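You operate a simulated robot arm through the tools that you are given. There is no shell and no other tool.

Carry out the task below with a simulated two-armed robot. There is one attempt and no reset: what you move stays moved.

## Task
Plug the propagator in, run its mat at 30 C until READY lights, then switch off.
Fine: green plug into the seeds socket, switch on after it; at the end mat dial and seeds switch are off.

Only the result counts: the job must be done as asked and must still hold three seconds after the hand-in. Knocking over, shifting, dropping, spilling or breaking anything else fails it.

## Robot
Two 7-joint arms with two-finger parallel grippers on one trunk that stands fixed in place. Base frame: the origin is at the foot of the trunk, x ahead of it, y to its left, z up; the work surface is at about z = 740. Units: mm, degrees, N and s.
The left shoulder is at [70, 163, 1295], the right one opposite. With the tool pointing down near the work surface each hand reaches from about 100 to 840 mm from the base axis, measured 20 degrees to its own side. Payload 3.43 kg a hand.
Tool frame (each hand has its own): the origin (TCP) lies between the finger pads and is the grasp point; the fingertips stand 34 mm ahead of it; z points along the fingers, y is the line along which they close. Largest opening 128 mm; finger width 24, thickness 12; the body of the gripper, 48 by 130 mm, starts 96 mm behind the TCP.
Orientation is that of the tool frame in the base frame, as a unit quaternion [w, x, y, z]. With the fingers straight down and closing along the base's y, the tool's x points along the base's -x, its y along +y and its z along -z.

## Interface
- The arms move only by the tool step_arm. It takes "left_targets", "right_targets" or both (then of equal length, played together; a hand with none holds still); each is a list of rows, each a list of 2 entries, a list of its own where there are three numbers: the shift along the tool's x, y, z in mm, then the turn, a rotation vector about the tool's x, y, z in degrees. In form: [[[tx, ty, tz], [wx, wy, wz]], ...]. A call has 1 to 20 rows; each row shifts and turns the commanded pose from where the row before left it, along the tool's axes as they then stand. "left_grip" and "right_grip" are, for a hand that has rows, the gripper command, from -1 (fully open) to 1 (shut), values between in proportion, set as the call begins (left out, the last holds). A row lasts 0.2 s, in which the tool goes at most 50 mm and 8.6 degrees; a call with a longer step from one row to the next is refused whole, and so is a gripper value outside its range. Where a pose cannot be reached the arm comes as near as it can. A force on the tool above 90 N (or 10 N above the force at the start of the call, whichever is more), or a blocked arm, ends the call early, and 0.2 s more pass. The fingers move at their own pace (about 153 mm/s each) and stop on an object; they squeeze with about 28 N. The grip force told is the motor's: it shows also when the fingers shut on nothing. Time passes only in rows, and 0.2 s behind the last, so rows that do not move let the fingers close. The reply holds the time, the measured pose of the TCP, the force on the tool along the base axes, the opening and the grip force, in the units named above and with some noise, with the torque about the TCP (base axes, N m) and any sound that the robot's microphone picked up.
- Cameras (640 x 400 px; columns grow to the right, rows downward): "scene" is now at [113.6, -52.4, 1512]; the picture's right is [-0.61, -0.79, 0.00], its down [-0.53, 0.41, -0.74] and it looks along [0.58, -0.45, -0.67] (base axes); focal length 343 px, centre (320, 200). "left" rides on the left gripper at [76, 11, -160] in its tool frame; the picture's right is [-0.15, 0.99, 0.00], its down [-0.88, -0.13, -0.46] and it looks along [-0.45, -0.07, 0.89] (tool axes); focal length 234 px, centre (320, 200). "right" rides on the right gripper at [76, -11, -160] in its tool frame; the picture's right is [0.15, 0.99, 0.00], its down [-0.88, 0.13, -0.46] and it looks along [-0.45, 0.07, 0.89] (tool axes); focal length 234 px, centre (320, 200). There is no depth. A picture from a camera that has moved, and an enlarged one, comes with that camera's place and axes in the base frame and with its lens.
- get_image(camera): a new picture of that camera. The clock stands still meanwhile.
- raise_lower(by): slides the trunk up (or, below 0, down) by that many mm; the arms and the scene camera ride with it, the base frame stays. It gives what a move gives, with no picture.
- turn_head(pan, tilt): turns the head with the scene camera to pan (to the left, within 86 degrees either way) and tilt (down, from -29 to 69), counted from straight ahead of the robot. It gives what a move gives.
- zoom(camera, box): a new picture of the part [left, top, right, bottom] of that camera's present view, enlarged. The clock stands still meanwhile.
- sign_off(): hands the job in; it is judged then, once.

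Nothing tells you positions but the pictures and the camera data. Unless the task says otherwise, let go and move clear before handing in.

The tools are called as name(argument=value, ...) on one line, values as JSON. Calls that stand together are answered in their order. step_arm: Moves the arms, as the interface text tells. Its arguments: {"type":"object","properties":{"left_targets":{"type":"array","items":{"type":"array"}},"left_grip":{"type":"number"},"right_targets":{"type":"array","items":{"type":"array"}},"right_grip":{"type":"number"}},"required":[]} The other tools are called the same way: raise_lower (by) slides the trunk up or down; turn_head (pan, tilt) turns the head that bears the scene camera; get_image (camera) takes a picture; zoom (camera, box) takes an enlarged picture of a part of a camera's view; sign_off () hands the job in.

At the start:

```text
t: 0.0
left_position: [594.2, -94.6, 1110.1]
left_tcp_rot: [0.0, -0.001, 1.0, 0.0]
left_force: [0.4, 0.2, -0.3]
left_wrist_torque: [0.02, -0.01, 0.01]
left_gripper_width: 128.1
left_grip_force: 0.0
right_position: [353.4, -482.4, 1176.8]
right_tcp_rot: [0.0, 0.0, 1.0, 0.0]
right_force: [0.7, 0.5, 0.3]
right_wrist_torque: [0.01, 0.03, -0.02]
right_gripper_width: 128.0
right_grip_force: 0.0
trunk travel left (down, up): [-775.0, 165.0]
head pan, tilt: [-37.8, 42.3]
```

scene: 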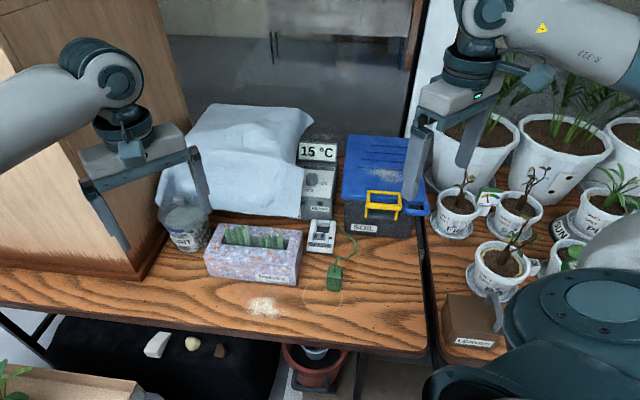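
right: 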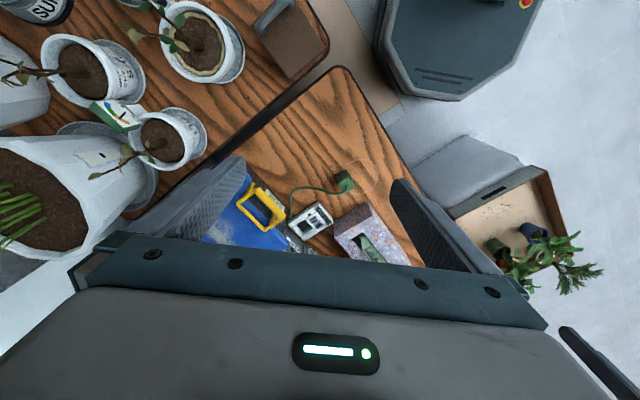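
left: 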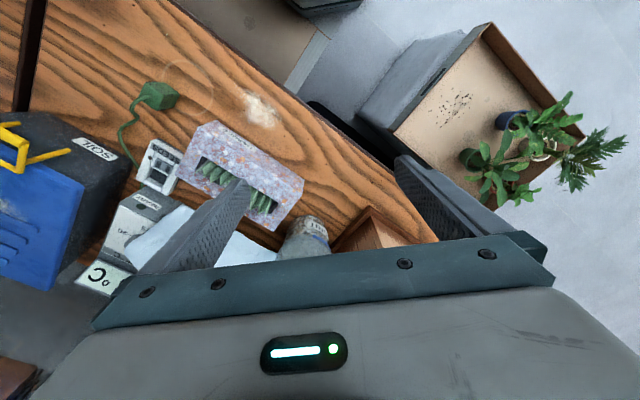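

I see a bench with a green plug on a cord, a small socket strip, a grey controller showing 15 °C, a blue SOIL box and a pink box of seed packets. I'll zoom in before moving anything.

zoom(camera="scene", box=[270, 130, 370, 230])

zoom(camera="scene", box=[290, 210, 370, 310])

zoom(camera="left", box=[70, 60, 230, 300])

zoom(camera="right", box=[230, 140, 430, 270])

```text
4.00 times, centred on (320, 180) of scene
camera zoom: at [113.6, -52.4, 1512.0], right [-0.61, -0.79, 0.0], down [-0.53, 0.41, -0.74], along [0.58, -0.45, -0.67], focal length 1373 px, centre (320, 280)
```

zoom: 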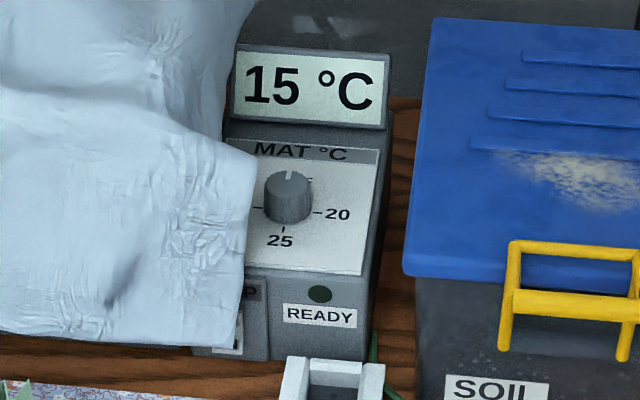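

```text
4.00 times, centred on (330, 260) of scene
camera zoom: at [113.6, -52.4, 1512.0], right [-0.61, -0.79, 0.0], down [-0.53, 0.41, -0.74], along [0.58, -0.45, -0.67], focal length 1373 px, centre (280, -40)
```

zoom: 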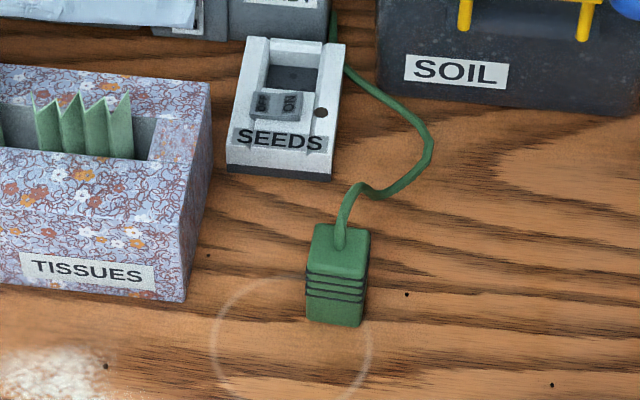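

```text
1.67 times, centred on (150, 180) of left
camera zoom: at [519.2, -83.5, 1271.6], right [0.14, 0.99, 0.0], down [0.88, -0.13, 0.46], along [0.45, -0.07, -0.89], focal length 390 px, centre (603, 233)
```

zoom: 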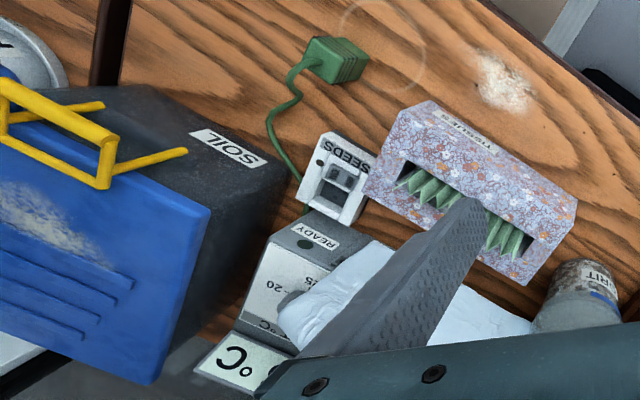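

```text
3.08 times, centred on (330, 205) of right
camera zoom: at [279.7, -495.8, 1336.7], right [-0.15, 0.99, 0.0], down [0.88, 0.13, 0.46], along [0.45, 0.07, -0.89], focal length 720 px, centre (289, 185)
```

zoom: 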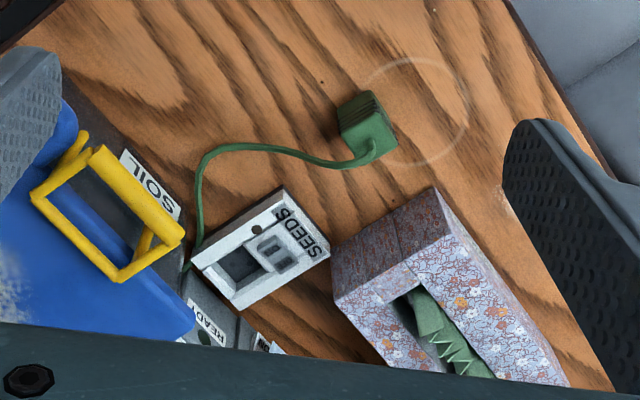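

The seeds socket strip has a recess and a rocker switch, and the controller behind it has the mat dial and READY lamp, partly under the fleece. I'll enlarge these further to read the dial, switch and plug.

zoom(camera="scene", box=[300, 160, 340, 200])

zoom(camera="scene", box=[300, 212, 345, 257])

zoom(camera="scene", box=[315, 250, 360, 300])

zoom(camera="left", box=[130, 70, 190, 120])

zoom(camera="left", box=[80, 180, 180, 290])

zoom(camera="left", box=[130, 130, 200, 200])

```text
10.00 times, centred on (320, 180) of scene
camera zoom: at [113.6, -52.4, 1512.0], right [-0.61, -0.79, 0.0], down [-0.53, 0.41, -0.74], along [0.58, -0.45, -0.67], focal length 3433 px, centre (320, 400)
```

zoom: 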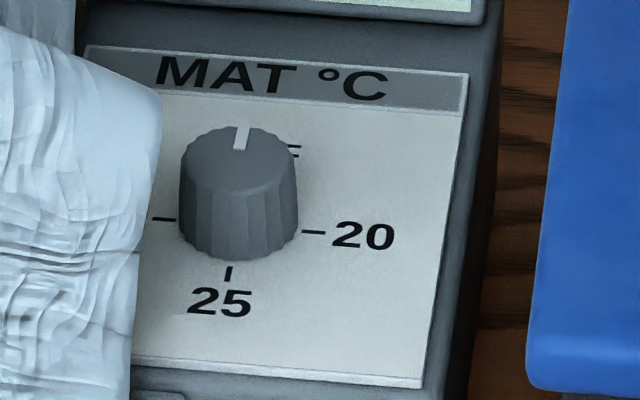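

```text
8.89 times, centred on (322, 234) of scene
camera zoom: at [113.6, -52.4, 1512.0], right [-0.61, -0.79, 0.0], down [-0.53, 0.41, -0.74], along [0.58, -0.45, -0.67], focal length 3051 px, centre (298, -107)
```

zoom: 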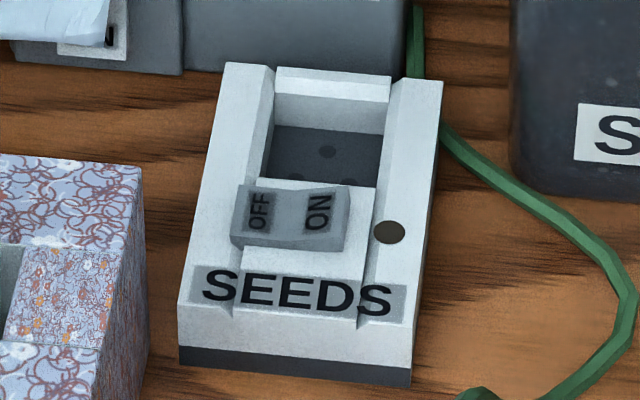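

```text
8.00 times, centred on (338, 275) of scene
camera zoom: at [113.6, -52.4, 1512.0], right [-0.61, -0.79, 0.0], down [-0.53, 0.41, -0.74], along [0.58, -0.45, -0.67], focal length 2746 px, centre (180, -400)
```

zoom: 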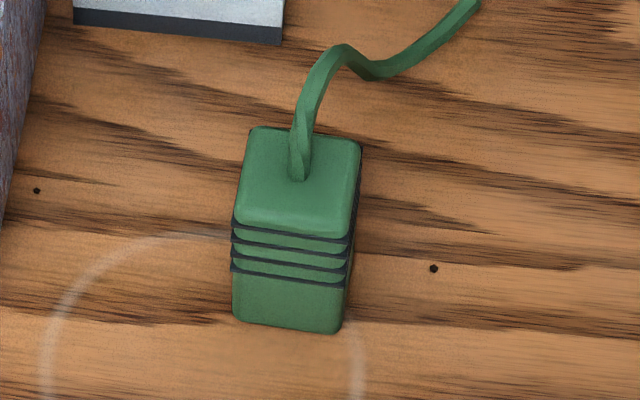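

```text
8.00 times, centred on (160, 95) of left
camera zoom: at [519.2, -83.5, 1271.6], right [0.14, 0.99, 0.0], down [0.88, -0.13, 0.46], along [0.45, -0.07, -0.89], focal length 1873 px, centre (1600, 1040)
```

zoom: 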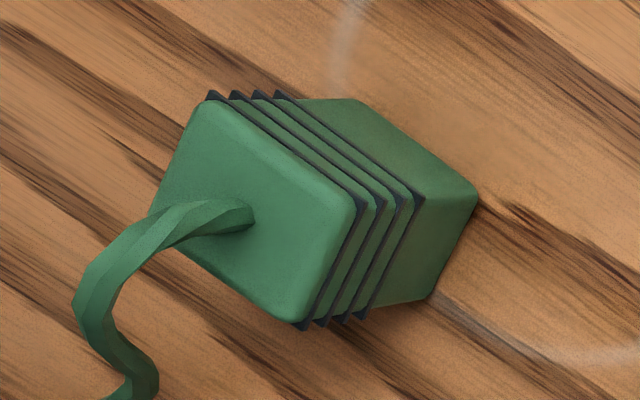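

```text
3.64 times, centred on (130, 235) of left
camera zoom: at [519.2, -83.5, 1271.6], right [0.14, 0.99, 0.0], down [0.88, -0.13, 0.46], along [0.45, -0.07, -0.89], focal length 852 px, centre (1011, 73)
```

zoom: 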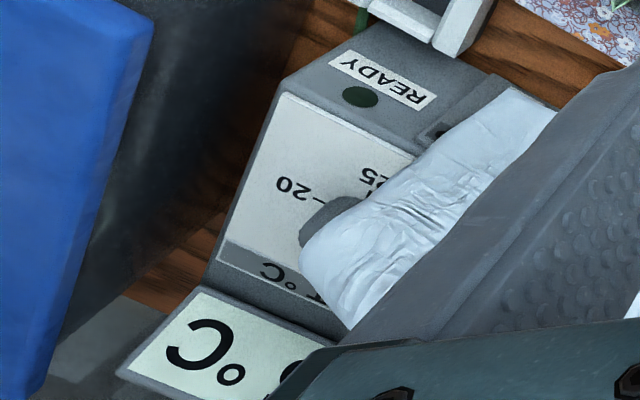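

```text
5.71 times, centred on (165, 165) of left
camera zoom: at [519.2, -83.5, 1271.6], right [0.14, 0.99, 0.0], down [0.88, -0.13, 0.46], along [0.45, -0.07, -0.89], focal length 1338 px, centre (1206, 400)
```

zoom: 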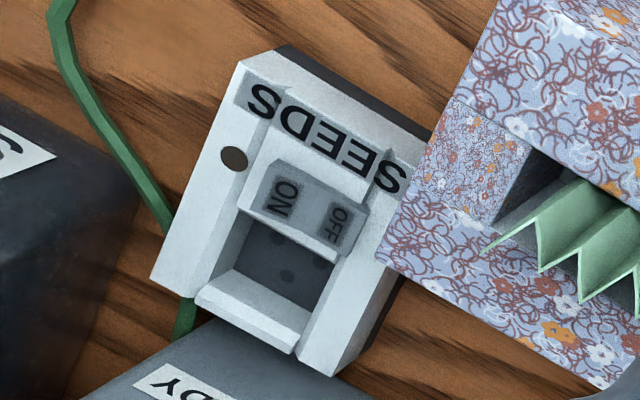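

The plug stands upright at about [499, -398], square to the socket, whose recess is near [659, -487]. The SOIL lid corner sits close beside the socket at about z 895. I'll turn the right hand 45° and bring it nearer to look.

step_arm(right_targets=[[[0, 0, 0], [0, 0, 7.53]], [[0, 0, 0], [0, 0, 7.53]], [[0, 0, 0], [0, 0, 7.53]], [[0, 0, 0], [0, 0, 7.53]], [[0, 0, 0], [0, 0, 7.53]], [[0, 0, 0], [0, 0, 7.53]], [[-19.3, 29.4, 15], [0, 0, 0]], [[-19.3, 29.4, 15], [0, 0, 0]], [[-19.3, 29.4, 15], [0, 0, 0]], [[-19.3, 29.4, 15], [0, 0, 0]], [[-19.3, 29.4, 15], [0, 0, 0]], [[-19.3, 29.4, 15], [0, 0, 0]]])

get_image(camera="right")

get_image(camera="scene")

```text
t: 2.6
left_position: [595.6, -93.5, 1110.0]
left_tcp_rot: [0.0, -0.001, 1.0, 0.0]
left_force: [-0.4, 0.2, 1.0]
left_wrist_torque: [0.02, 0.02, 0.01]
left_gripper_width: 128.3
left_grip_force: 0.1
right_position: [560.7, -440.9, 1087.6]
right_tcp_rot: [-0.001, 0.385, 0.923, -0.001]
right_force: [-0.4, 0.8, 0.2]
right_wrist_torque: [0.02, 0.05, 0.06]
right_gripper_width: 128.3
right_grip_force: 0.0
trunk travel left (down, up): [-775.0, 165.0]
head pan, tilt: [-37.8, 42.3]
```

```text
taken
camera right: at [501.1, -395.7, 1246.5], right [0.6, 0.8, 0.0], down [0.71, -0.53, 0.46], along [0.36, -0.27, -0.89], focal length 234 px, centre (320, 200)
```

right: 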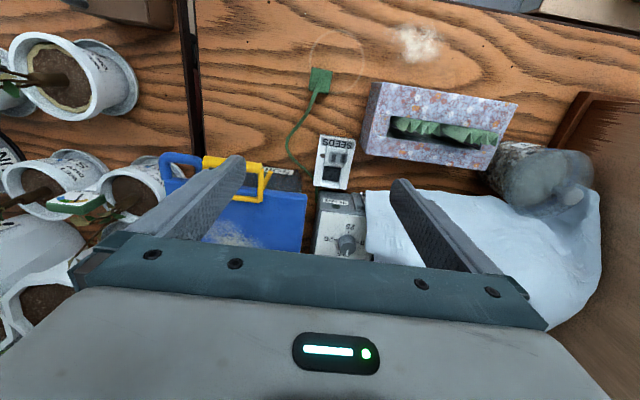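

```text
taken
camera scene: at [115.2, -51.8, 1511.9], right [-0.61, -0.79, 0.0], down [-0.53, 0.41, -0.74], along [0.58, -0.45, -0.67], focal length 343 px, centre (320, 200)
```

scene: 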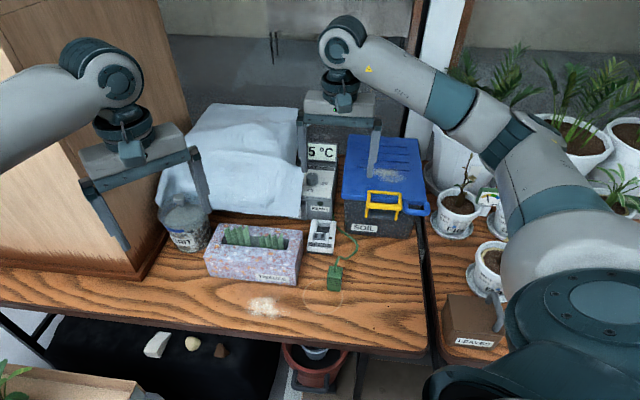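

The overhead view is clear: plug, socket, soil box and controller line up as estimated. I'll enlarge each of them in this view.

zoom(camera="right", box=[305, 125, 365, 195])

zoom(camera="right", box=[300, 180, 380, 260])

zoom(camera="right", box=[150, 140, 320, 250])

zoom(camera="right", box=[290, 55, 350, 105])

```text
5.71 times, centred on (335, 160) of right
camera zoom: at [501.1, -395.7, 1246.5], right [0.6, 0.8, 0.0], down [0.71, -0.53, 0.46], along [0.36, -0.27, -0.89], focal length 1338 px, centre (234, 429)
```

zoom: 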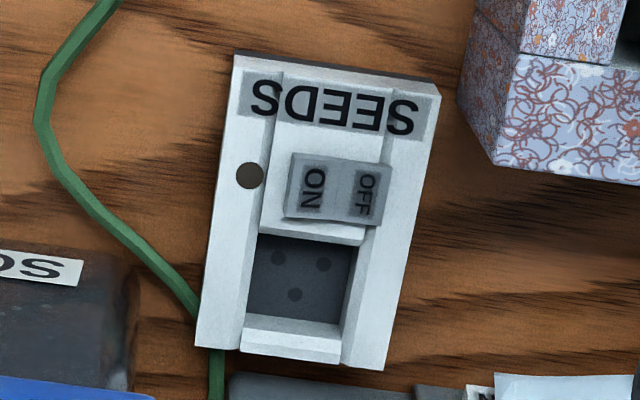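

```text
5.00 times, centred on (340, 220) of right
camera zoom: at [501.1, -395.7, 1246.5], right [0.6, 0.8, 0.0], down [0.71, -0.53, 0.46], along [0.36, -0.27, -0.89], focal length 1171 px, centre (220, 100)
```

zoom: 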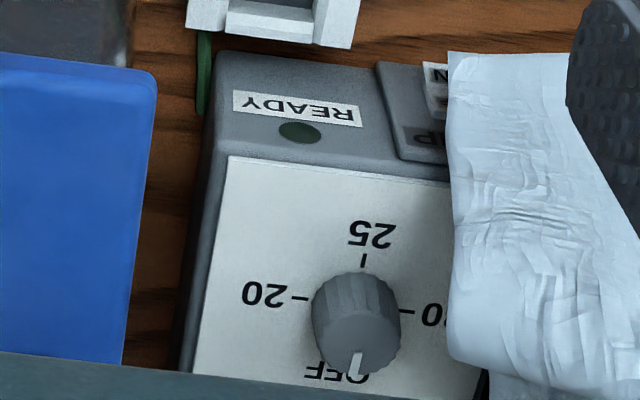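

```text
3.64 times, centred on (235, 195) of right
camera zoom: at [501.1, -395.7, 1246.5], right [0.6, 0.8, 0.0], down [0.71, -0.53, 0.46], along [0.36, -0.27, -0.89], focal length 852 px, centre (629, 218)
```

zoom: 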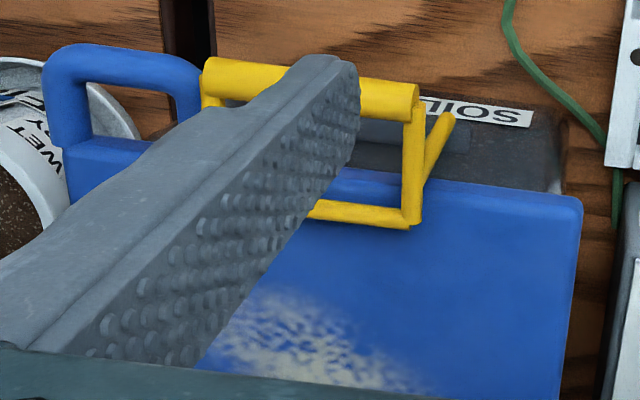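

```text
8.00 times, centred on (320, 80) of right
camera zoom: at [501.1, -395.7, 1246.5], right [0.6, 0.8, 0.0], down [0.71, -0.53, 0.46], along [0.36, -0.27, -0.89], focal length 1873 px, centre (320, 1160)
```

zoom: 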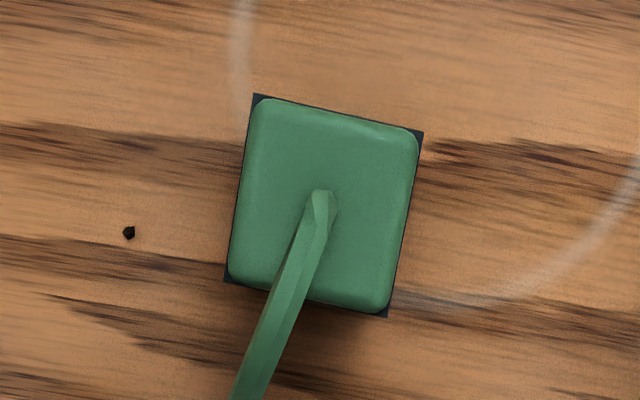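

Dial order is OFF (top), 20 (right), 25 (bottom), 30 (left), and the pointer is at OFF. Next I'll bring the right hand over the plug, partly opened, and check alignment before the last descent.

step_arm(right_grip=-0.25, right_targets=[[[36.5, -7, 0], [0, 0, 0]], [[36.6, -6.8, 0], [0, 0, 0]], [[0, 0, 42], [0, 0, 0]], [[0, 0, 42], [0, 0, 0]], [[0, 0, 42], [0, 0, 0]], [[0, 0, 42], [0, 0, 0]], [[0, 0, 40], [0, 0, 0]], [[0, 0, 0], [0, 0, 0]]])

zoom(camera="scene", box=[270, 200, 400, 310])

zoom(camera="left", box=[80, 40, 240, 160])

get_image(camera="right")

```text
t: 4.4
left_position: [592.8, -93.3, 1111.7]
left_tcp_rot: [0.0, -0.001, 1.0, 0.0]
left_force: [-0.7, 0.1, -0.5]
left_wrist_torque: [0.02, -0.02, 0.0]
left_gripper_width: 128.1
left_grip_force: 0.0
right_position: [497.6, -398.5, 880.5]
right_tcp_rot: [0.0, 0.384, 0.923, 0.0]
right_force: [1.1, -0.4, 1.0]
right_wrist_torque: [0.01, 0.01, -0.04]
right_gripper_width: 79.6
right_grip_force: 0.0
trunk travel left (down, up): [-775.0, 165.0]
head pan, tilt: [-37.8, 42.3]
```

```text
3.64 times, centred on (335, 255) of scene
camera zoom: at [113.4, -52.1, 1512.0], right [-0.61, -0.79, 0.0], down [-0.53, 0.41, -0.74], along [0.58, -0.45, -0.67], focal length 1248 px, centre (266, 0)
```

zoom: 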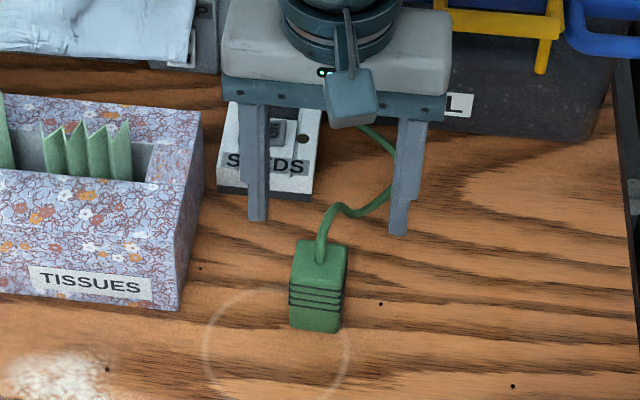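

```text
3.33 times, centred on (160, 100) of left
camera zoom: at [519.0, -83.3, 1271.7], right [0.14, 0.99, 0.0], down [0.88, -0.13, 0.46], along [0.45, -0.07, -0.89], focal length 781 px, centre (853, 533)
```

zoom: 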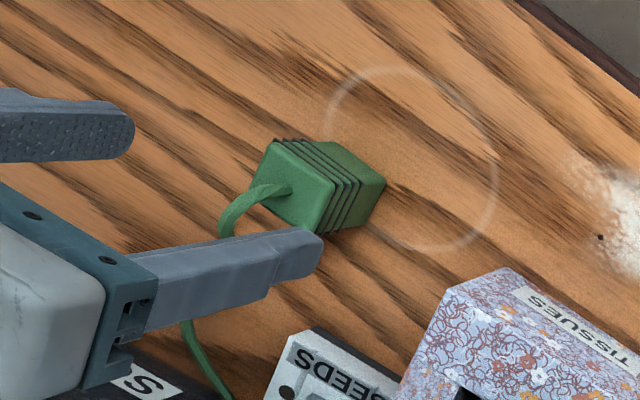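

```text
taken
camera right: at [438.5, -354.6, 1039.8], right [0.6, 0.8, 0.0], down [0.71, -0.53, 0.46], along [0.37, -0.27, -0.89], focal length 234 px, centre (320, 200)
```

right: 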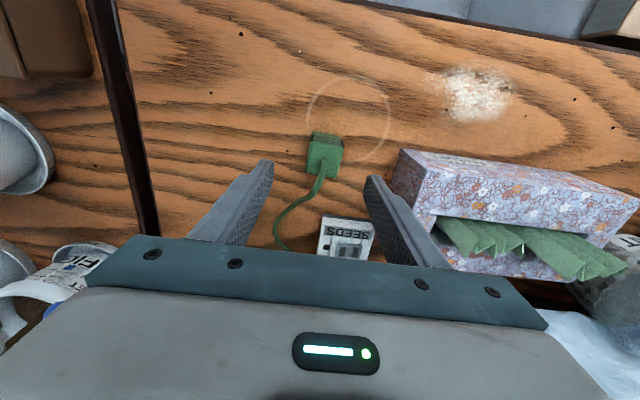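

The fingers straddle the plug evenly, with the cord leaving at the back, clear of both. I'll lower to plug height and close.

step_arm(right_targets=[[[0, 2, 26], [0, 0, 0]], [[0, 0, 26], [0, 0, 0]], [[0, 0, 24], [0, 0, 0]], [[0, 0, 0], [0, 0, 0]]])

zoom(camera="scene", box=[270, 200, 400, 310])

zoom(camera="right", box=[220, 100, 420, 260])

```text
t: 5.4
left_position: [594.6, -94.2, 1110.9]
left_tcp_rot: [0.0, 0.0, 1.0, 0.001]
left_force: [0.4, -0.6, 0.1]
left_wrist_torque: [0.0, 0.02, -0.03]
left_gripper_width: 128.2
left_grip_force: 0.0
right_position: [500.4, -396.9, 804.3]
right_tcp_rot: [0.0, 0.383, 0.924, 0.0]
right_force: [-0.6, -1.3, -0.1]
right_wrist_torque: [-0.04, -0.04, 0.02]
right_gripper_width: 79.7
right_grip_force: 0.1
trunk travel left (down, up): [-775.0, 165.0]
head pan, tilt: [-37.8, 42.3]
```

```text
3.64 times, centred on (335, 255) of scene
camera zoom: at [113.5, -52.3, 1512.0], right [-0.61, -0.79, 0.0], down [-0.53, 0.41, -0.74], along [0.58, -0.45, -0.67], focal length 1248 px, centre (266, 0)
```

zoom: 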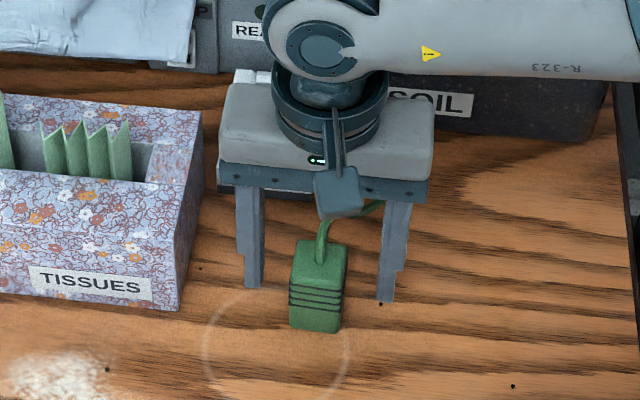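

```text
2.50 times, centred on (320, 180) of right
camera zoom: at [441.1, -352.4, 963.7], right [0.6, 0.8, 0.0], down [0.71, -0.53, 0.46], along [0.37, -0.27, -0.89], focal length 585 px, centre (320, 250)
```

zoom: 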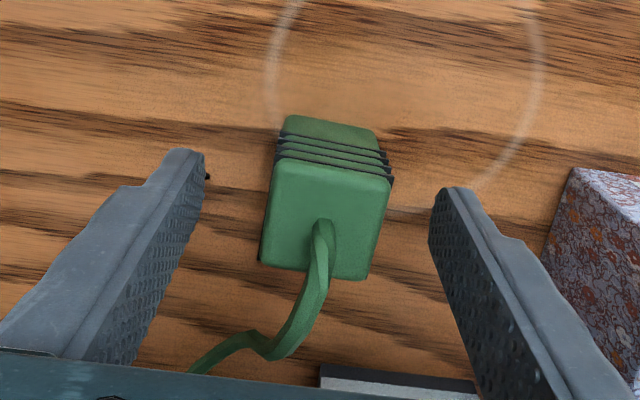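

The fingers are around the plug at the right depth. I'll close on it now.

step_arm(right_grip=1, right_targets=[[[0, 0, 0], [0, 0, 0]], [[0, 0, 0], [0, 0, 0]], [[0, 0, 0], [0, 0, 0]], [[0, 0, 0], [0, 0, 0]]])

zoom(camera="scene", box=[270, 200, 400, 310])

zoom(camera="right", box=[220, 100, 420, 260])

```text
t: 6.4
left_position: [593.8, -93.6, 1111.7]
left_tcp_rot: [0.0, -0.001, 1.0, 0.0]
left_force: [-0.1, -0.2, 0.4]
left_wrist_torque: [0.01, 0.05, -0.01]
left_gripper_width: 128.0
left_grip_force: 0.0
right_position: [499.8, -397.0, 804.1]
right_tcp_rot: [0.0, 0.385, 0.923, 0.0]
right_force: [0.6, -0.1, -0.4]
right_wrist_torque: [0.02, -0.03, -0.01]
right_gripper_width: 35.0
right_grip_force: 27.9
trunk travel left (down, up): [-775.0, 165.0]
head pan, tilt: [-37.8, 42.3]
```

```text
3.64 times, centred on (335, 255) of scene
camera zoom: at [113.7, -52.3, 1512.0], right [-0.61, -0.79, 0.0], down [-0.53, 0.41, -0.74], along [0.58, -0.45, -0.67], focal length 1248 px, centre (266, 0)
```

zoom: 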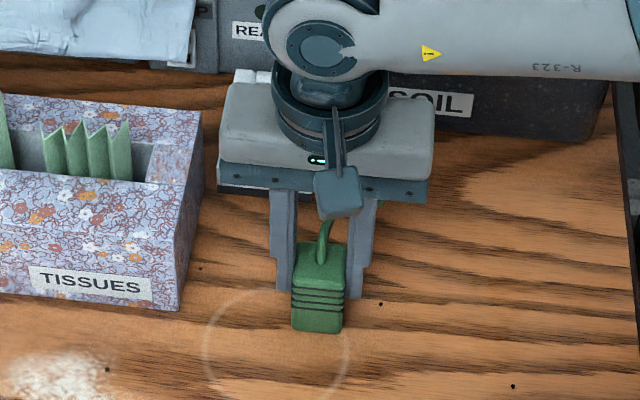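

```text
2.50 times, centred on (320, 180) of right
camera zoom: at [441.1, -352.4, 963.9], right [0.6, 0.8, 0.0], down [0.71, -0.53, 0.46], along [0.36, -0.27, -0.89], focal length 585 px, centre (320, 250)
```

zoom: 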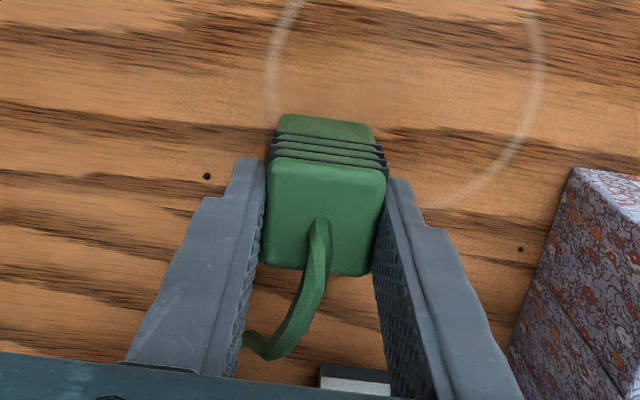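

The plug is held (35 mm wide). I'll lift it 70 mm, slide left onto the socket's centreline, then forward over the recess.

step_arm(right_targets=[[[0, 0, -20], [0, 0, 0]], [[0, 0, -25], [0, 0, 0]], [[0, 0, -25], [0, 0, 0]], [[-30, 26, 0], [0, 0, 0]], [[-30, 26, 0], [0, 0, 0]], [[-29, 0, 0], [0, 0, 0]], [[-29, 0, 0], [0, 0, 0]], [[-29, 0, 0], [0, 0, 0]], [[-29, 0, 0], [0, 0, 0]], [[0, 0, 0], [0, 0, 0]]])

get_image(camera="scene")

zoom(camera="scene", box=[280, 160, 380, 260])

zoom(camera="right", box=[220, 100, 420, 260])

zoom(camera="left", box=[80, 100, 240, 220])

```text
t: 8.6
left_position: [594.2, -93.3, 1111.0]
left_tcp_rot: [0.0, 0.0, 1.0, 0.001]
left_force: [0.1, -0.3, 0.2]
left_wrist_torque: [0.01, 0.01, -0.01]
left_gripper_width: 128.1
left_grip_force: 0.1
right_position: [660.6, -484.0, 872.3]
right_tcp_rot: [0.001, 0.383, 0.924, 0.0]
right_force: [0.2, 0.0, -1.0]
right_wrist_torque: [-0.01, 0.02, 0.01]
right_gripper_width: 0.1
right_grip_force: 28.1
trunk travel left (down, up): [-775.0, 165.0]
head pan, tilt: [-37.8, 42.3]
```

```text
taken
camera scene: at [113.5, -52.2, 1512.0], right [-0.61, -0.79, 0.0], down [-0.53, 0.41, -0.74], along [0.58, -0.45, -0.67], focal length 343 px, centre (320, 200)
```

scene: 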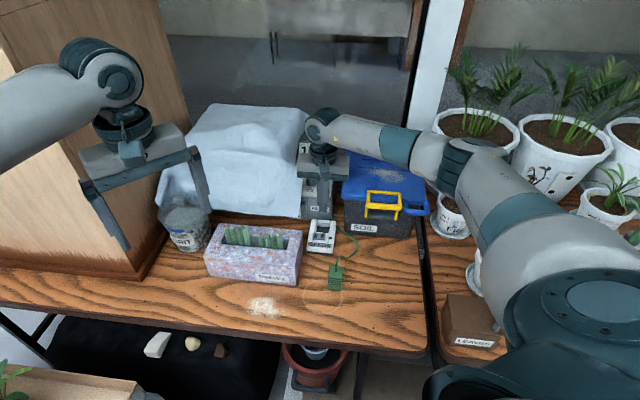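

```text
4.00 times, centred on (330, 210) of scene
camera zoom: at [113.5, -52.2, 1512.0], right [-0.61, -0.79, 0.0], down [-0.53, 0.41, -0.74], along [0.58, -0.45, -0.67], focal length 1373 px, centre (280, 160)
```

zoom: 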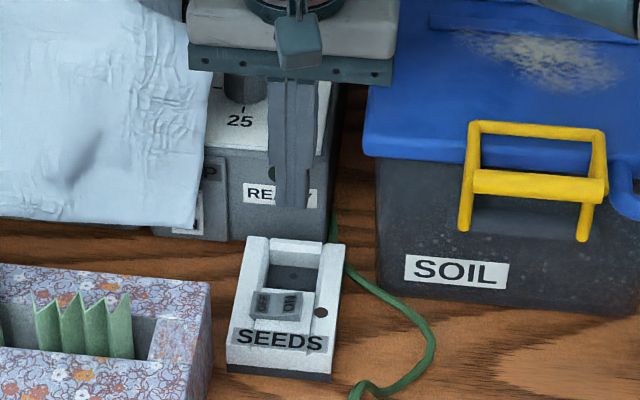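

```text
2.50 times, centred on (320, 180) of right
camera zoom: at [601.7, -439.9, 1031.7], right [0.6, 0.8, 0.0], down [0.71, -0.53, 0.46], along [0.37, -0.27, -0.89], focal length 585 px, centre (320, 250)
```

zoom: 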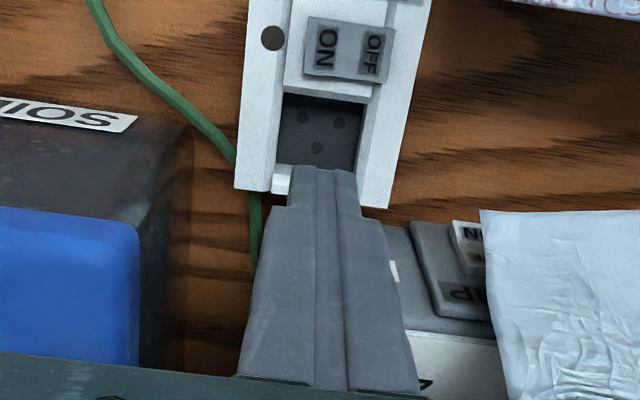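

```text
3.33 times, centred on (160, 160) of left
camera zoom: at [519.1, -83.4, 1271.6], right [0.14, 0.99, 0.0], down [0.88, -0.13, 0.46], along [0.45, -0.07, -0.89], focal length 781 px, centre (853, 333)
```

zoom: 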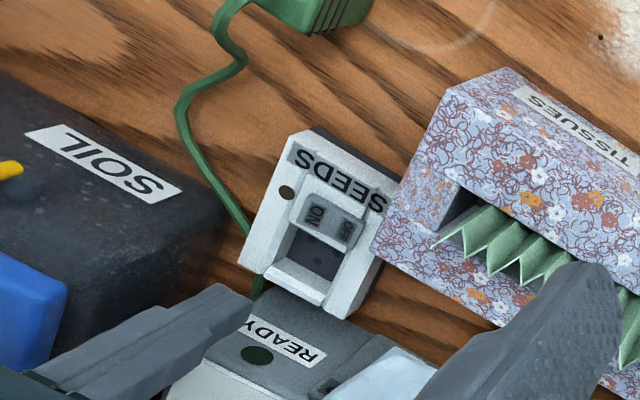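

The plug slipped out during the lift: the gripper is shut on nothing and the plug is still standing on the bench. I'll look closely at it before trying a deeper grip.

zoom(camera="scene", box=[310, 245, 365, 300])

zoom(camera="left", box=[130, 70, 190, 120])

zoom(camera="scene", box=[300, 195, 345, 260])

```text
7.27 times, centred on (338, 272) of scene
camera zoom: at [113.5, -52.2, 1512.0], right [-0.61, -0.79, 0.0], down [-0.53, 0.41, -0.74], along [0.58, -0.45, -0.67], focal length 2496 px, centre (193, -327)
```

zoom: 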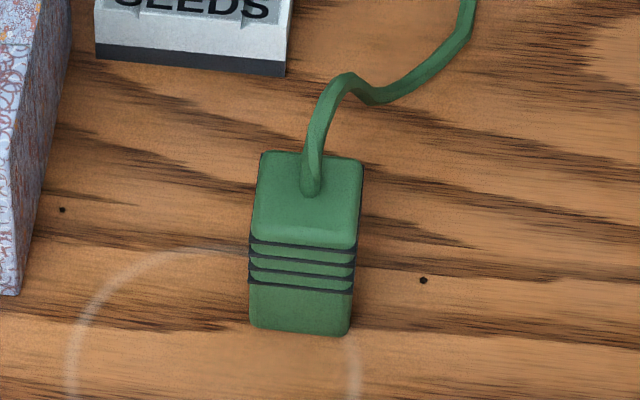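

```text
8.00 times, centred on (160, 95) of left
camera zoom: at [519.1, -83.4, 1271.6], right [0.14, 0.99, 0.0], down [0.88, -0.13, 0.46], along [0.45, -0.07, -0.89], focal length 1873 px, centre (1600, 1040)
```

zoom: 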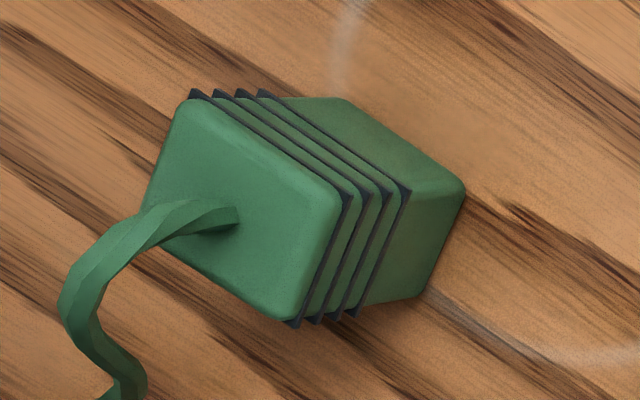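

```text
6.15 times, centred on (322, 228) of scene
camera zoom: at [113.5, -52.2, 1512.0], right [-0.61, -0.79, 0.0], down [-0.53, 0.41, -0.74], along [0.58, -0.45, -0.67], focal length 2112 px, centre (305, 31)
```

zoom: 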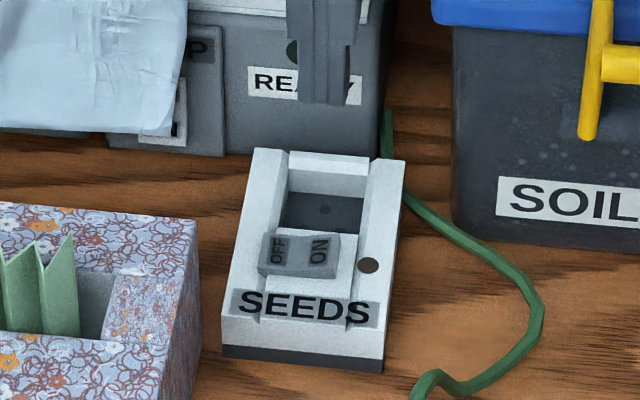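

The plug is still upright, only about 3 mm off and 2° turned, so I can retry. I'll back straight away from the soil box with the fingers shut, open over the plug, then grip about 12 mm deeper.

step_arm(right_targets=[[[29, 0, -4], [0, 0, 0]], [[29, 0, 0], [0, 0, 0]], [[29, 0, 0], [0, 0, 0]], [[29, 0, 0], [0, 0, 0]], [[30, -27, 0], [0, 0, 0]], [[30, -26.8, 0], [0, 0, 0]]])

step_arm(right_grip=-0.25, right_targets=[[[0, 0, 0], [0, 0, 0]], [[0, 0, 0], [0, 0, 0]], [[0, 0, 0], [0, 0, 0]]])

zoom(camera="right", box=[220, 100, 420, 260])

zoom(camera="scene", box=[270, 200, 400, 310])

```text
t: 10.0
left_position: [592.3, -93.7, 1112.0]
left_tcp_rot: [0.0, -0.001, 1.0, 0.001]
left_force: [0.0, 0.0, -0.9]
left_wrist_torque: [-0.01, -0.01, 0.0]
left_gripper_width: 127.8
left_grip_force: 0.2
right_position: [498.0, -397.7, 878.6]
right_tcp_rot: [0.001, 0.383, 0.924, 0.001]
right_force: [0.2, -0.1, -0.5]
right_wrist_torque: [0.01, -0.01, 0.01]
right_gripper_width: 0.0
right_grip_force: 27.7
trunk travel left (down, up): [-775.0, 165.0]
head pan, tilt: [-37.8, 42.3]
```

```text
t: 10.8
left_position: [594.4, -94.7, 1111.0]
left_tcp_rot: [-0.002, 0.0, 1.0, 0.0]
left_force: [0.5, -0.1, 0.1]
left_wrist_torque: [0.03, 0.02, -0.03]
left_gripper_width: 128.0
left_grip_force: 0.0
right_position: [498.6, -398.5, 876.9]
right_tcp_rot: [0.0, 0.383, 0.924, 0.001]
right_force: [-0.2, -0.7, 0.6]
right_wrist_torque: [-0.02, 0.03, 0.01]
right_gripper_width: 80.0
right_grip_force: 0.2
trunk travel left (down, up): [-775.0, 165.0]
head pan, tilt: [-37.8, 42.3]
```

```text
2.50 times, centred on (320, 180) of right
camera zoom: at [439.8, -353.3, 1037.2], right [0.6, 0.8, 0.0], down [0.71, -0.53, 0.46], along [0.36, -0.27, -0.89], focal length 585 px, centre (320, 250)
```

zoom: 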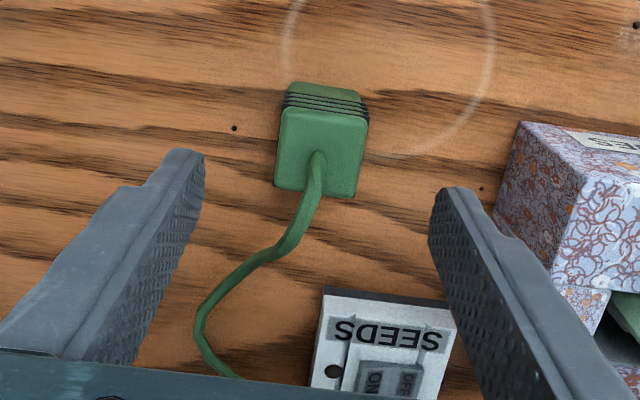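

```text
3.64 times, centred on (335, 255) of scene
camera zoom: at [114.0, -52.3, 1511.9], right [-0.61, -0.79, 0.0], down [-0.53, 0.41, -0.74], along [0.58, -0.45, -0.67], focal length 1248 px, centre (266, 0)
```

zoom: 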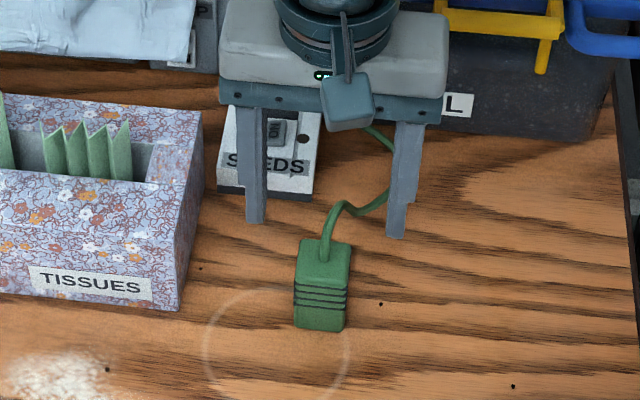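

The hand camera puts the plug directly below within 2 mm. I'll descend to TCP z of about 792, close, and lift slowly as a test.

step_arm(right_targets=[[[-1.6, -0.8, 22], [0, 0, 0]], [[0, 0, 22], [0, 0, 0]], [[0, 0, 22], [0, 0, 0]], [[0, 0, 20], [0, 0, 0]], [[0, 0, 0], [0, 0, 0]]])

step_arm(right_grip=1, right_targets=[[[0, 0, 0], [0, 0, 0]], [[0, 0, 0], [0, 0, 0]], [[0, 0, 0], [0, 0, 0]], [[0, 0, 0], [0, 0, 0]], [[0, 0, -2], [0, 0, 0]], [[0, 0, -3], [0, 0, 0]], [[0, 0, -3], [0, 0, 0]]])

zoom(camera="scene", box=[310, 245, 365, 300])

zoom(camera="right", box=[220, 100, 420, 260])

```text
t: 12.0
left_position: [593.6, -92.7, 1111.5]
left_tcp_rot: [0.0, -0.001, 1.0, 0.0]
left_force: [-0.7, 0.1, -0.4]
left_wrist_torque: [0.0, 0.01, 0.02]
left_gripper_width: 127.9
left_grip_force: 0.1
right_position: [500.9, -402.0, 790.0]
right_tcp_rot: [0.001, 0.384, 0.923, 0.0]
right_force: [0.2, -0.8, -0.3]
right_wrist_torque: [0.02, 0.02, 0.03]
right_gripper_width: 80.2
right_grip_force: 0.1
trunk travel left (down, up): [-775.0, 165.0]
head pan, tilt: [-37.8, 42.3]
```

```text
t: 13.6
left_position: [593.0, -94.0, 1111.3]
left_tcp_rot: [0.001, -0.001, 1.0, 0.0]
left_force: [0.2, -0.3, 0.8]
left_wrist_torque: [-0.01, -0.01, -0.02]
left_gripper_width: 127.8
left_grip_force: 0.0
right_position: [499.5, -401.3, 798.5]
right_tcp_rot: [0.001, 0.384, 0.924, 0.0]
right_force: [0.0, 0.1, -1.0]
right_wrist_torque: [-0.01, 0.01, -0.03]
right_gripper_width: 35.5
right_grip_force: 27.6
trunk travel left (down, up): [-775.0, 165.0]
head pan, tilt: [-37.8, 42.3]
```

```text
7.27 times, centred on (338, 272) of scene
camera zoom: at [113.7, -52.4, 1512.0], right [-0.61, -0.79, 0.0], down [-0.53, 0.41, -0.74], along [0.58, -0.45, -0.67], focal length 2496 px, centre (193, -327)
```

zoom: 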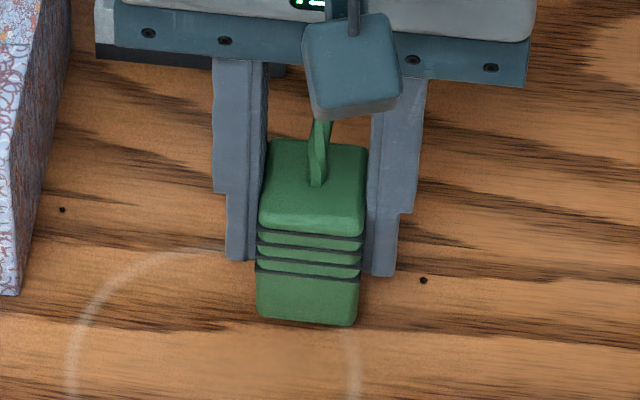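

```text
2.50 times, centred on (320, 180) of right
camera zoom: at [439.9, -356.4, 958.4], right [0.6, 0.8, 0.0], down [0.71, -0.53, 0.46], along [0.36, -0.27, -0.89], focal length 585 px, centre (320, 250)
```

zoom: 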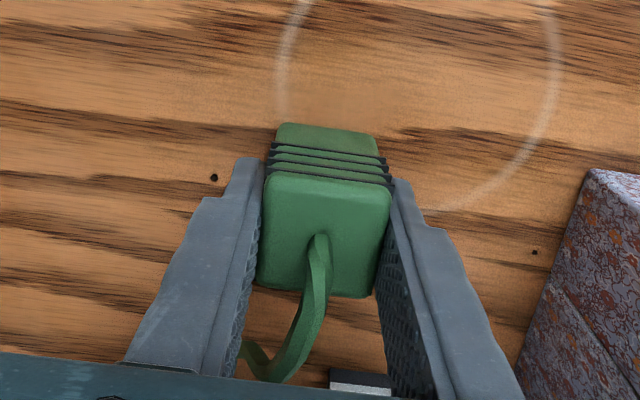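

It lifts this time: the plug bottom is clear of the bench and centred in the fingers. I'll raise it another 48 mm slowly and check the grip.

step_arm(right_targets=[[[0, 0, -4], [0, 0, 0]], [[0, 0, -6], [0, 0, 0]], [[0, 0, -6], [0, 0, 0]], [[0, 0, -6], [0, 0, 0]], [[0, 0, -6], [0, 0, 0]], [[0, 0, -6], [0, 0, 0]], [[0, 0, -6], [0, 0, 0]], [[0, 0, -5], [0, 0, 0]], [[0, 0, -3], [0, 0, 0]], [[0, 0, 0], [0, 0, 0]]])

zoom(camera="scene", box=[290, 220, 380, 310])

zoom(camera="left", box=[80, 40, 240, 160])

```text
t: 15.8
left_position: [593.7, -94.0, 1111.4]
left_tcp_rot: [0.0, -0.001, 1.0, 0.0]
left_force: [0.0, 0.1, 0.2]
left_wrist_torque: [-0.02, 0.03, 0.0]
left_gripper_width: 127.9
left_grip_force: 0.1
right_position: [500.9, -400.1, 846.5]
right_tcp_rot: [0.0, 0.385, 0.923, -0.001]
right_force: [-0.5, 0.2, -0.8]
right_wrist_torque: [-0.01, -0.04, 0.01]
right_gripper_width: 35.6
right_grip_force: 27.9
trunk travel left (down, up): [-775.0, 165.0]
head pan, tilt: [-37.8, 42.3]
```

```text
4.44 times, centred on (335, 265) of scene
camera zoom: at [113.7, -52.4, 1512.0], right [-0.61, -0.79, 0.0], down [-0.53, 0.41, -0.74], along [0.58, -0.45, -0.67], focal length 1526 px, centre (253, -89)
```

zoom: 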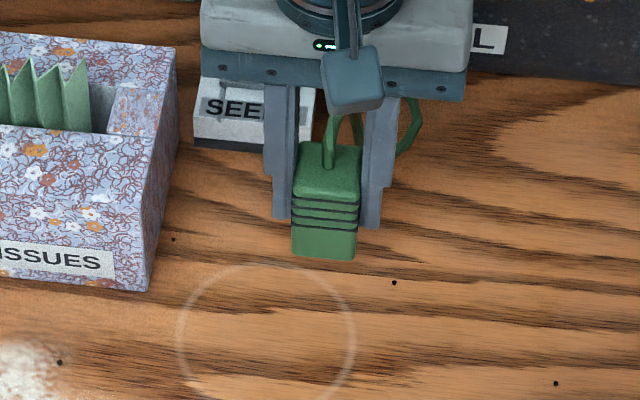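

```text
3.33 times, centred on (160, 100) of left
camera zoom: at [519.3, -83.5, 1271.5], right [0.14, 0.99, 0.0], down [0.88, -0.13, 0.46], along [0.45, -0.07, -0.89], focal length 781 px, centre (853, 533)
```

zoom: 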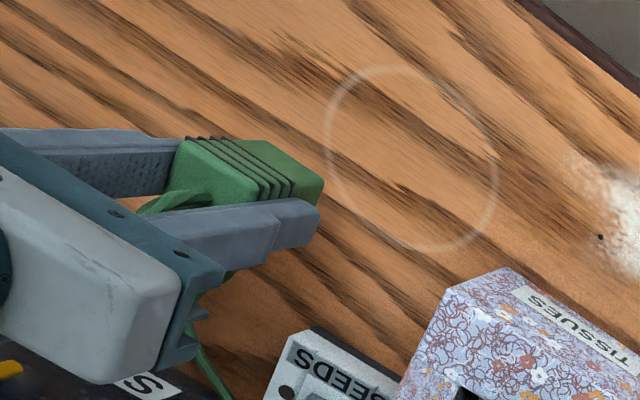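

The plug is held firmly with its bottom about 54 mm above the bench. I'll move left onto the centreline, then forward to above the recess.

step_arm(right_targets=[[[-4, 5, 0], [0, 0, 0]], [[-8, 10, 0], [0, 0, 0]], [[-8, 10, 0], [0, 0, 0]], [[-8, 10, 0], [0, 0, 0]], [[-8, 10, 0], [0, 0, 0]], [[-12, 10.2, 0], [0, 0, 0]], [[-14, 0, 0], [0, 0, 0]], [[-14, 0, 0], [0, 0, 0]], [[-14, 0, 0], [0, 0, 0]], [[-14, 0, 0], [0, 0, 0]], [[-14, 0, 0], [0, 0, 0]], [[-14, 0, 0], [0, 0, 0]], [[-14, 0, 0], [0, 0, 0]], [[-14, 0, 0], [0, 0, 0]], [[-8, 0, 0], [0, 0, 0]], [[-5.5, 0, 0], [0, 0, 0]], [[0, 0, 0], [0, 0, 0]]])

zoom(camera="scene", box=[285, 180, 365, 260])

zoom(camera="right", box=[220, 100, 420, 260])

zoom(camera="left", box=[80, 100, 240, 220])

```text
t: 19.4
left_position: [594.6, -93.6, 1110.5]
left_tcp_rot: [0.0, -0.001, 1.0, 0.0]
left_force: [-0.3, -0.9, 0.6]
left_wrist_torque: [0.02, 0.0, 0.01]
left_gripper_width: 128.3
left_grip_force: 0.1
right_position: [661.2, -483.5, 847.3]
right_tcp_rot: [0.0, 0.383, 0.924, 0.0]
right_force: [0.3, 0.3, -0.6]
right_wrist_torque: [-0.04, 0.01, 0.01]
right_gripper_width: 35.6
right_grip_force: 28.1
trunk travel left (down, up): [-775.0, 165.0]
head pan, tilt: [-37.8, 42.3]
```

```text
5.00 times, centred on (325, 220) of scene
camera zoom: at [113.8, -52.4, 1512.0], right [-0.61, -0.79, 0.0], down [-0.53, 0.41, -0.74], along [0.58, -0.45, -0.67], focal length 1716 px, centre (295, 100)
```

zoom: 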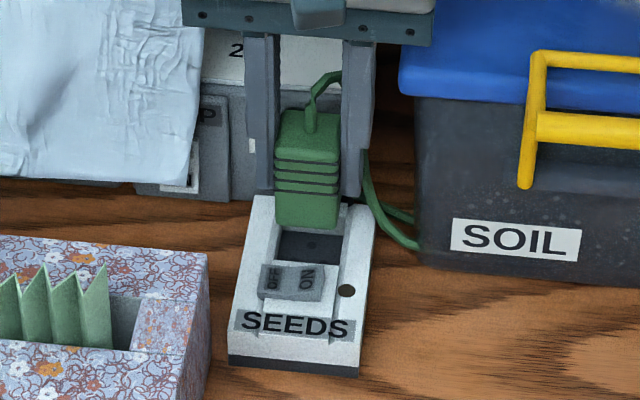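

```text
2.50 times, centred on (320, 180) of right
camera zoom: at [601.9, -439.4, 1006.5], right [0.6, 0.8, 0.0], down [0.71, -0.53, 0.46], along [0.37, -0.27, -0.89], focal length 585 px, centre (320, 250)
```

zoom: 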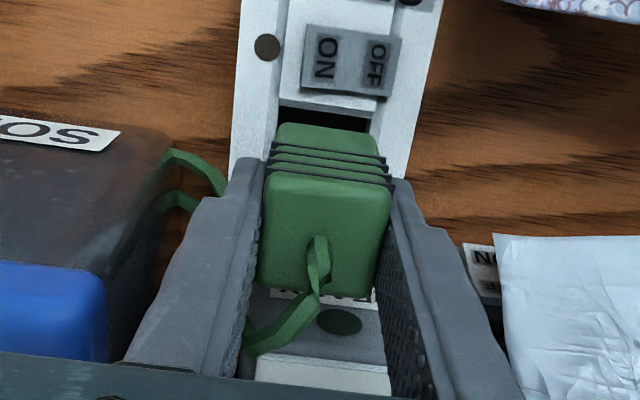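

```text
3.33 times, centred on (160, 160) of left
camera zoom: at [519.3, -83.5, 1271.5], right [0.14, 0.99, 0.0], down [0.88, -0.13, 0.46], along [0.45, -0.07, -0.89], focal length 781 px, centre (853, 333)
```

zoom: 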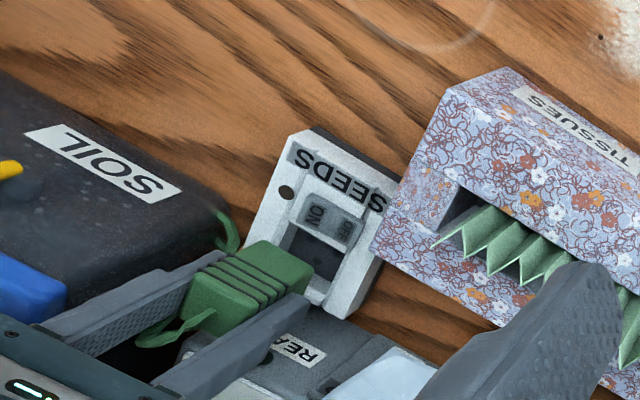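

The plug is over the recess within about 1.5 mm. The lid leaves little room under the gripper body, so I'll lower only part way, enough for the plug to start into the recess, and check.

step_arm(right_targets=[[[-1, -1.4, 4], [0, 0, 0]], [[0, 0, 5], [0, 0, 0]], [[0, 0, 5], [0, 0, 0]], [[0, 0, 5], [0, 0, 0]], [[0, 0, 3], [0, 0, 0]], [[0, 0, 0], [0, 0, 0]]])

zoom(camera="scene", box=[300, 195, 350, 245])

zoom(camera="right", box=[270, 100, 390, 200])

zoom(camera="left", box=[110, 130, 190, 200])

```text
t: 20.8
left_position: [594.5, -94.7, 1110.8]
left_tcp_rot: [0.0, 0.0, 1.0, 0.0]
left_force: [0.4, -0.3, -0.5]
left_wrist_torque: [0.0, -0.01, -0.01]
left_gripper_width: 128.0
left_grip_force: 0.0
right_position: [660.1, -486.8, 823.9]
right_tcp_rot: [0.0, 0.384, 0.923, 0.0]
right_force: [-0.1, -0.1, -0.4]
right_wrist_torque: [0.01, 0.02, -0.03]
right_gripper_width: 35.4
right_grip_force: 28.0
trunk travel left (down, up): [-775.0, 165.0]
head pan, tilt: [-37.8, 42.3]
```

```text
8.00 times, centred on (325, 220) of scene
camera zoom: at [113.7, -52.4, 1512.0], right [-0.61, -0.79, 0.0], down [-0.53, 0.41, -0.74], along [0.58, -0.45, -0.67], focal length 2746 px, centre (280, 40)
```

zoom: 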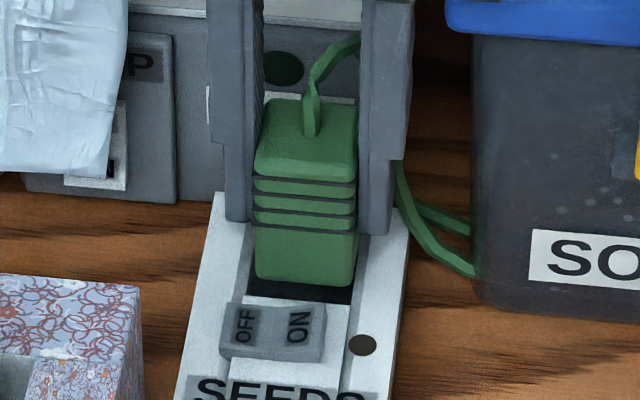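

```text
4.00 times, centred on (330, 150) of right
camera zoom: at [601.5, -442.0, 984.9], right [0.6, 0.8, 0.0], down [0.71, -0.53, 0.46], along [0.36, -0.27, -0.89], focal length 937 px, centre (280, 400)
```

zoom: 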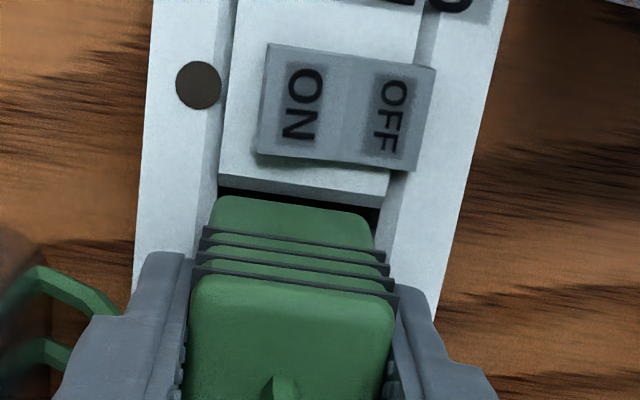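

```text
5.71 times, centred on (150, 165) of left
camera zoom: at [519.3, -83.5, 1271.5], right [0.14, 0.99, 0.0], down [0.88, -0.13, 0.46], along [0.45, -0.07, -0.89], focal length 1338 px, centre (1291, 400)
```

zoom: 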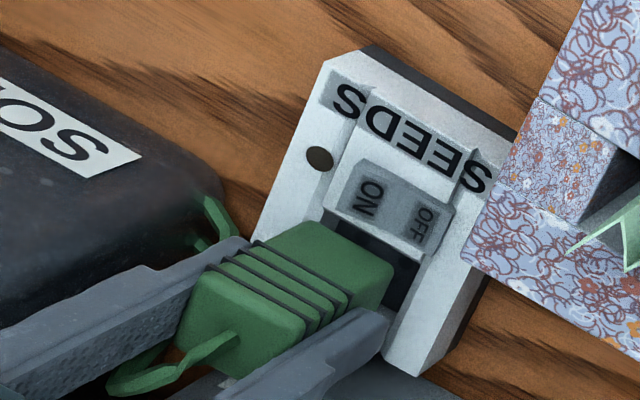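

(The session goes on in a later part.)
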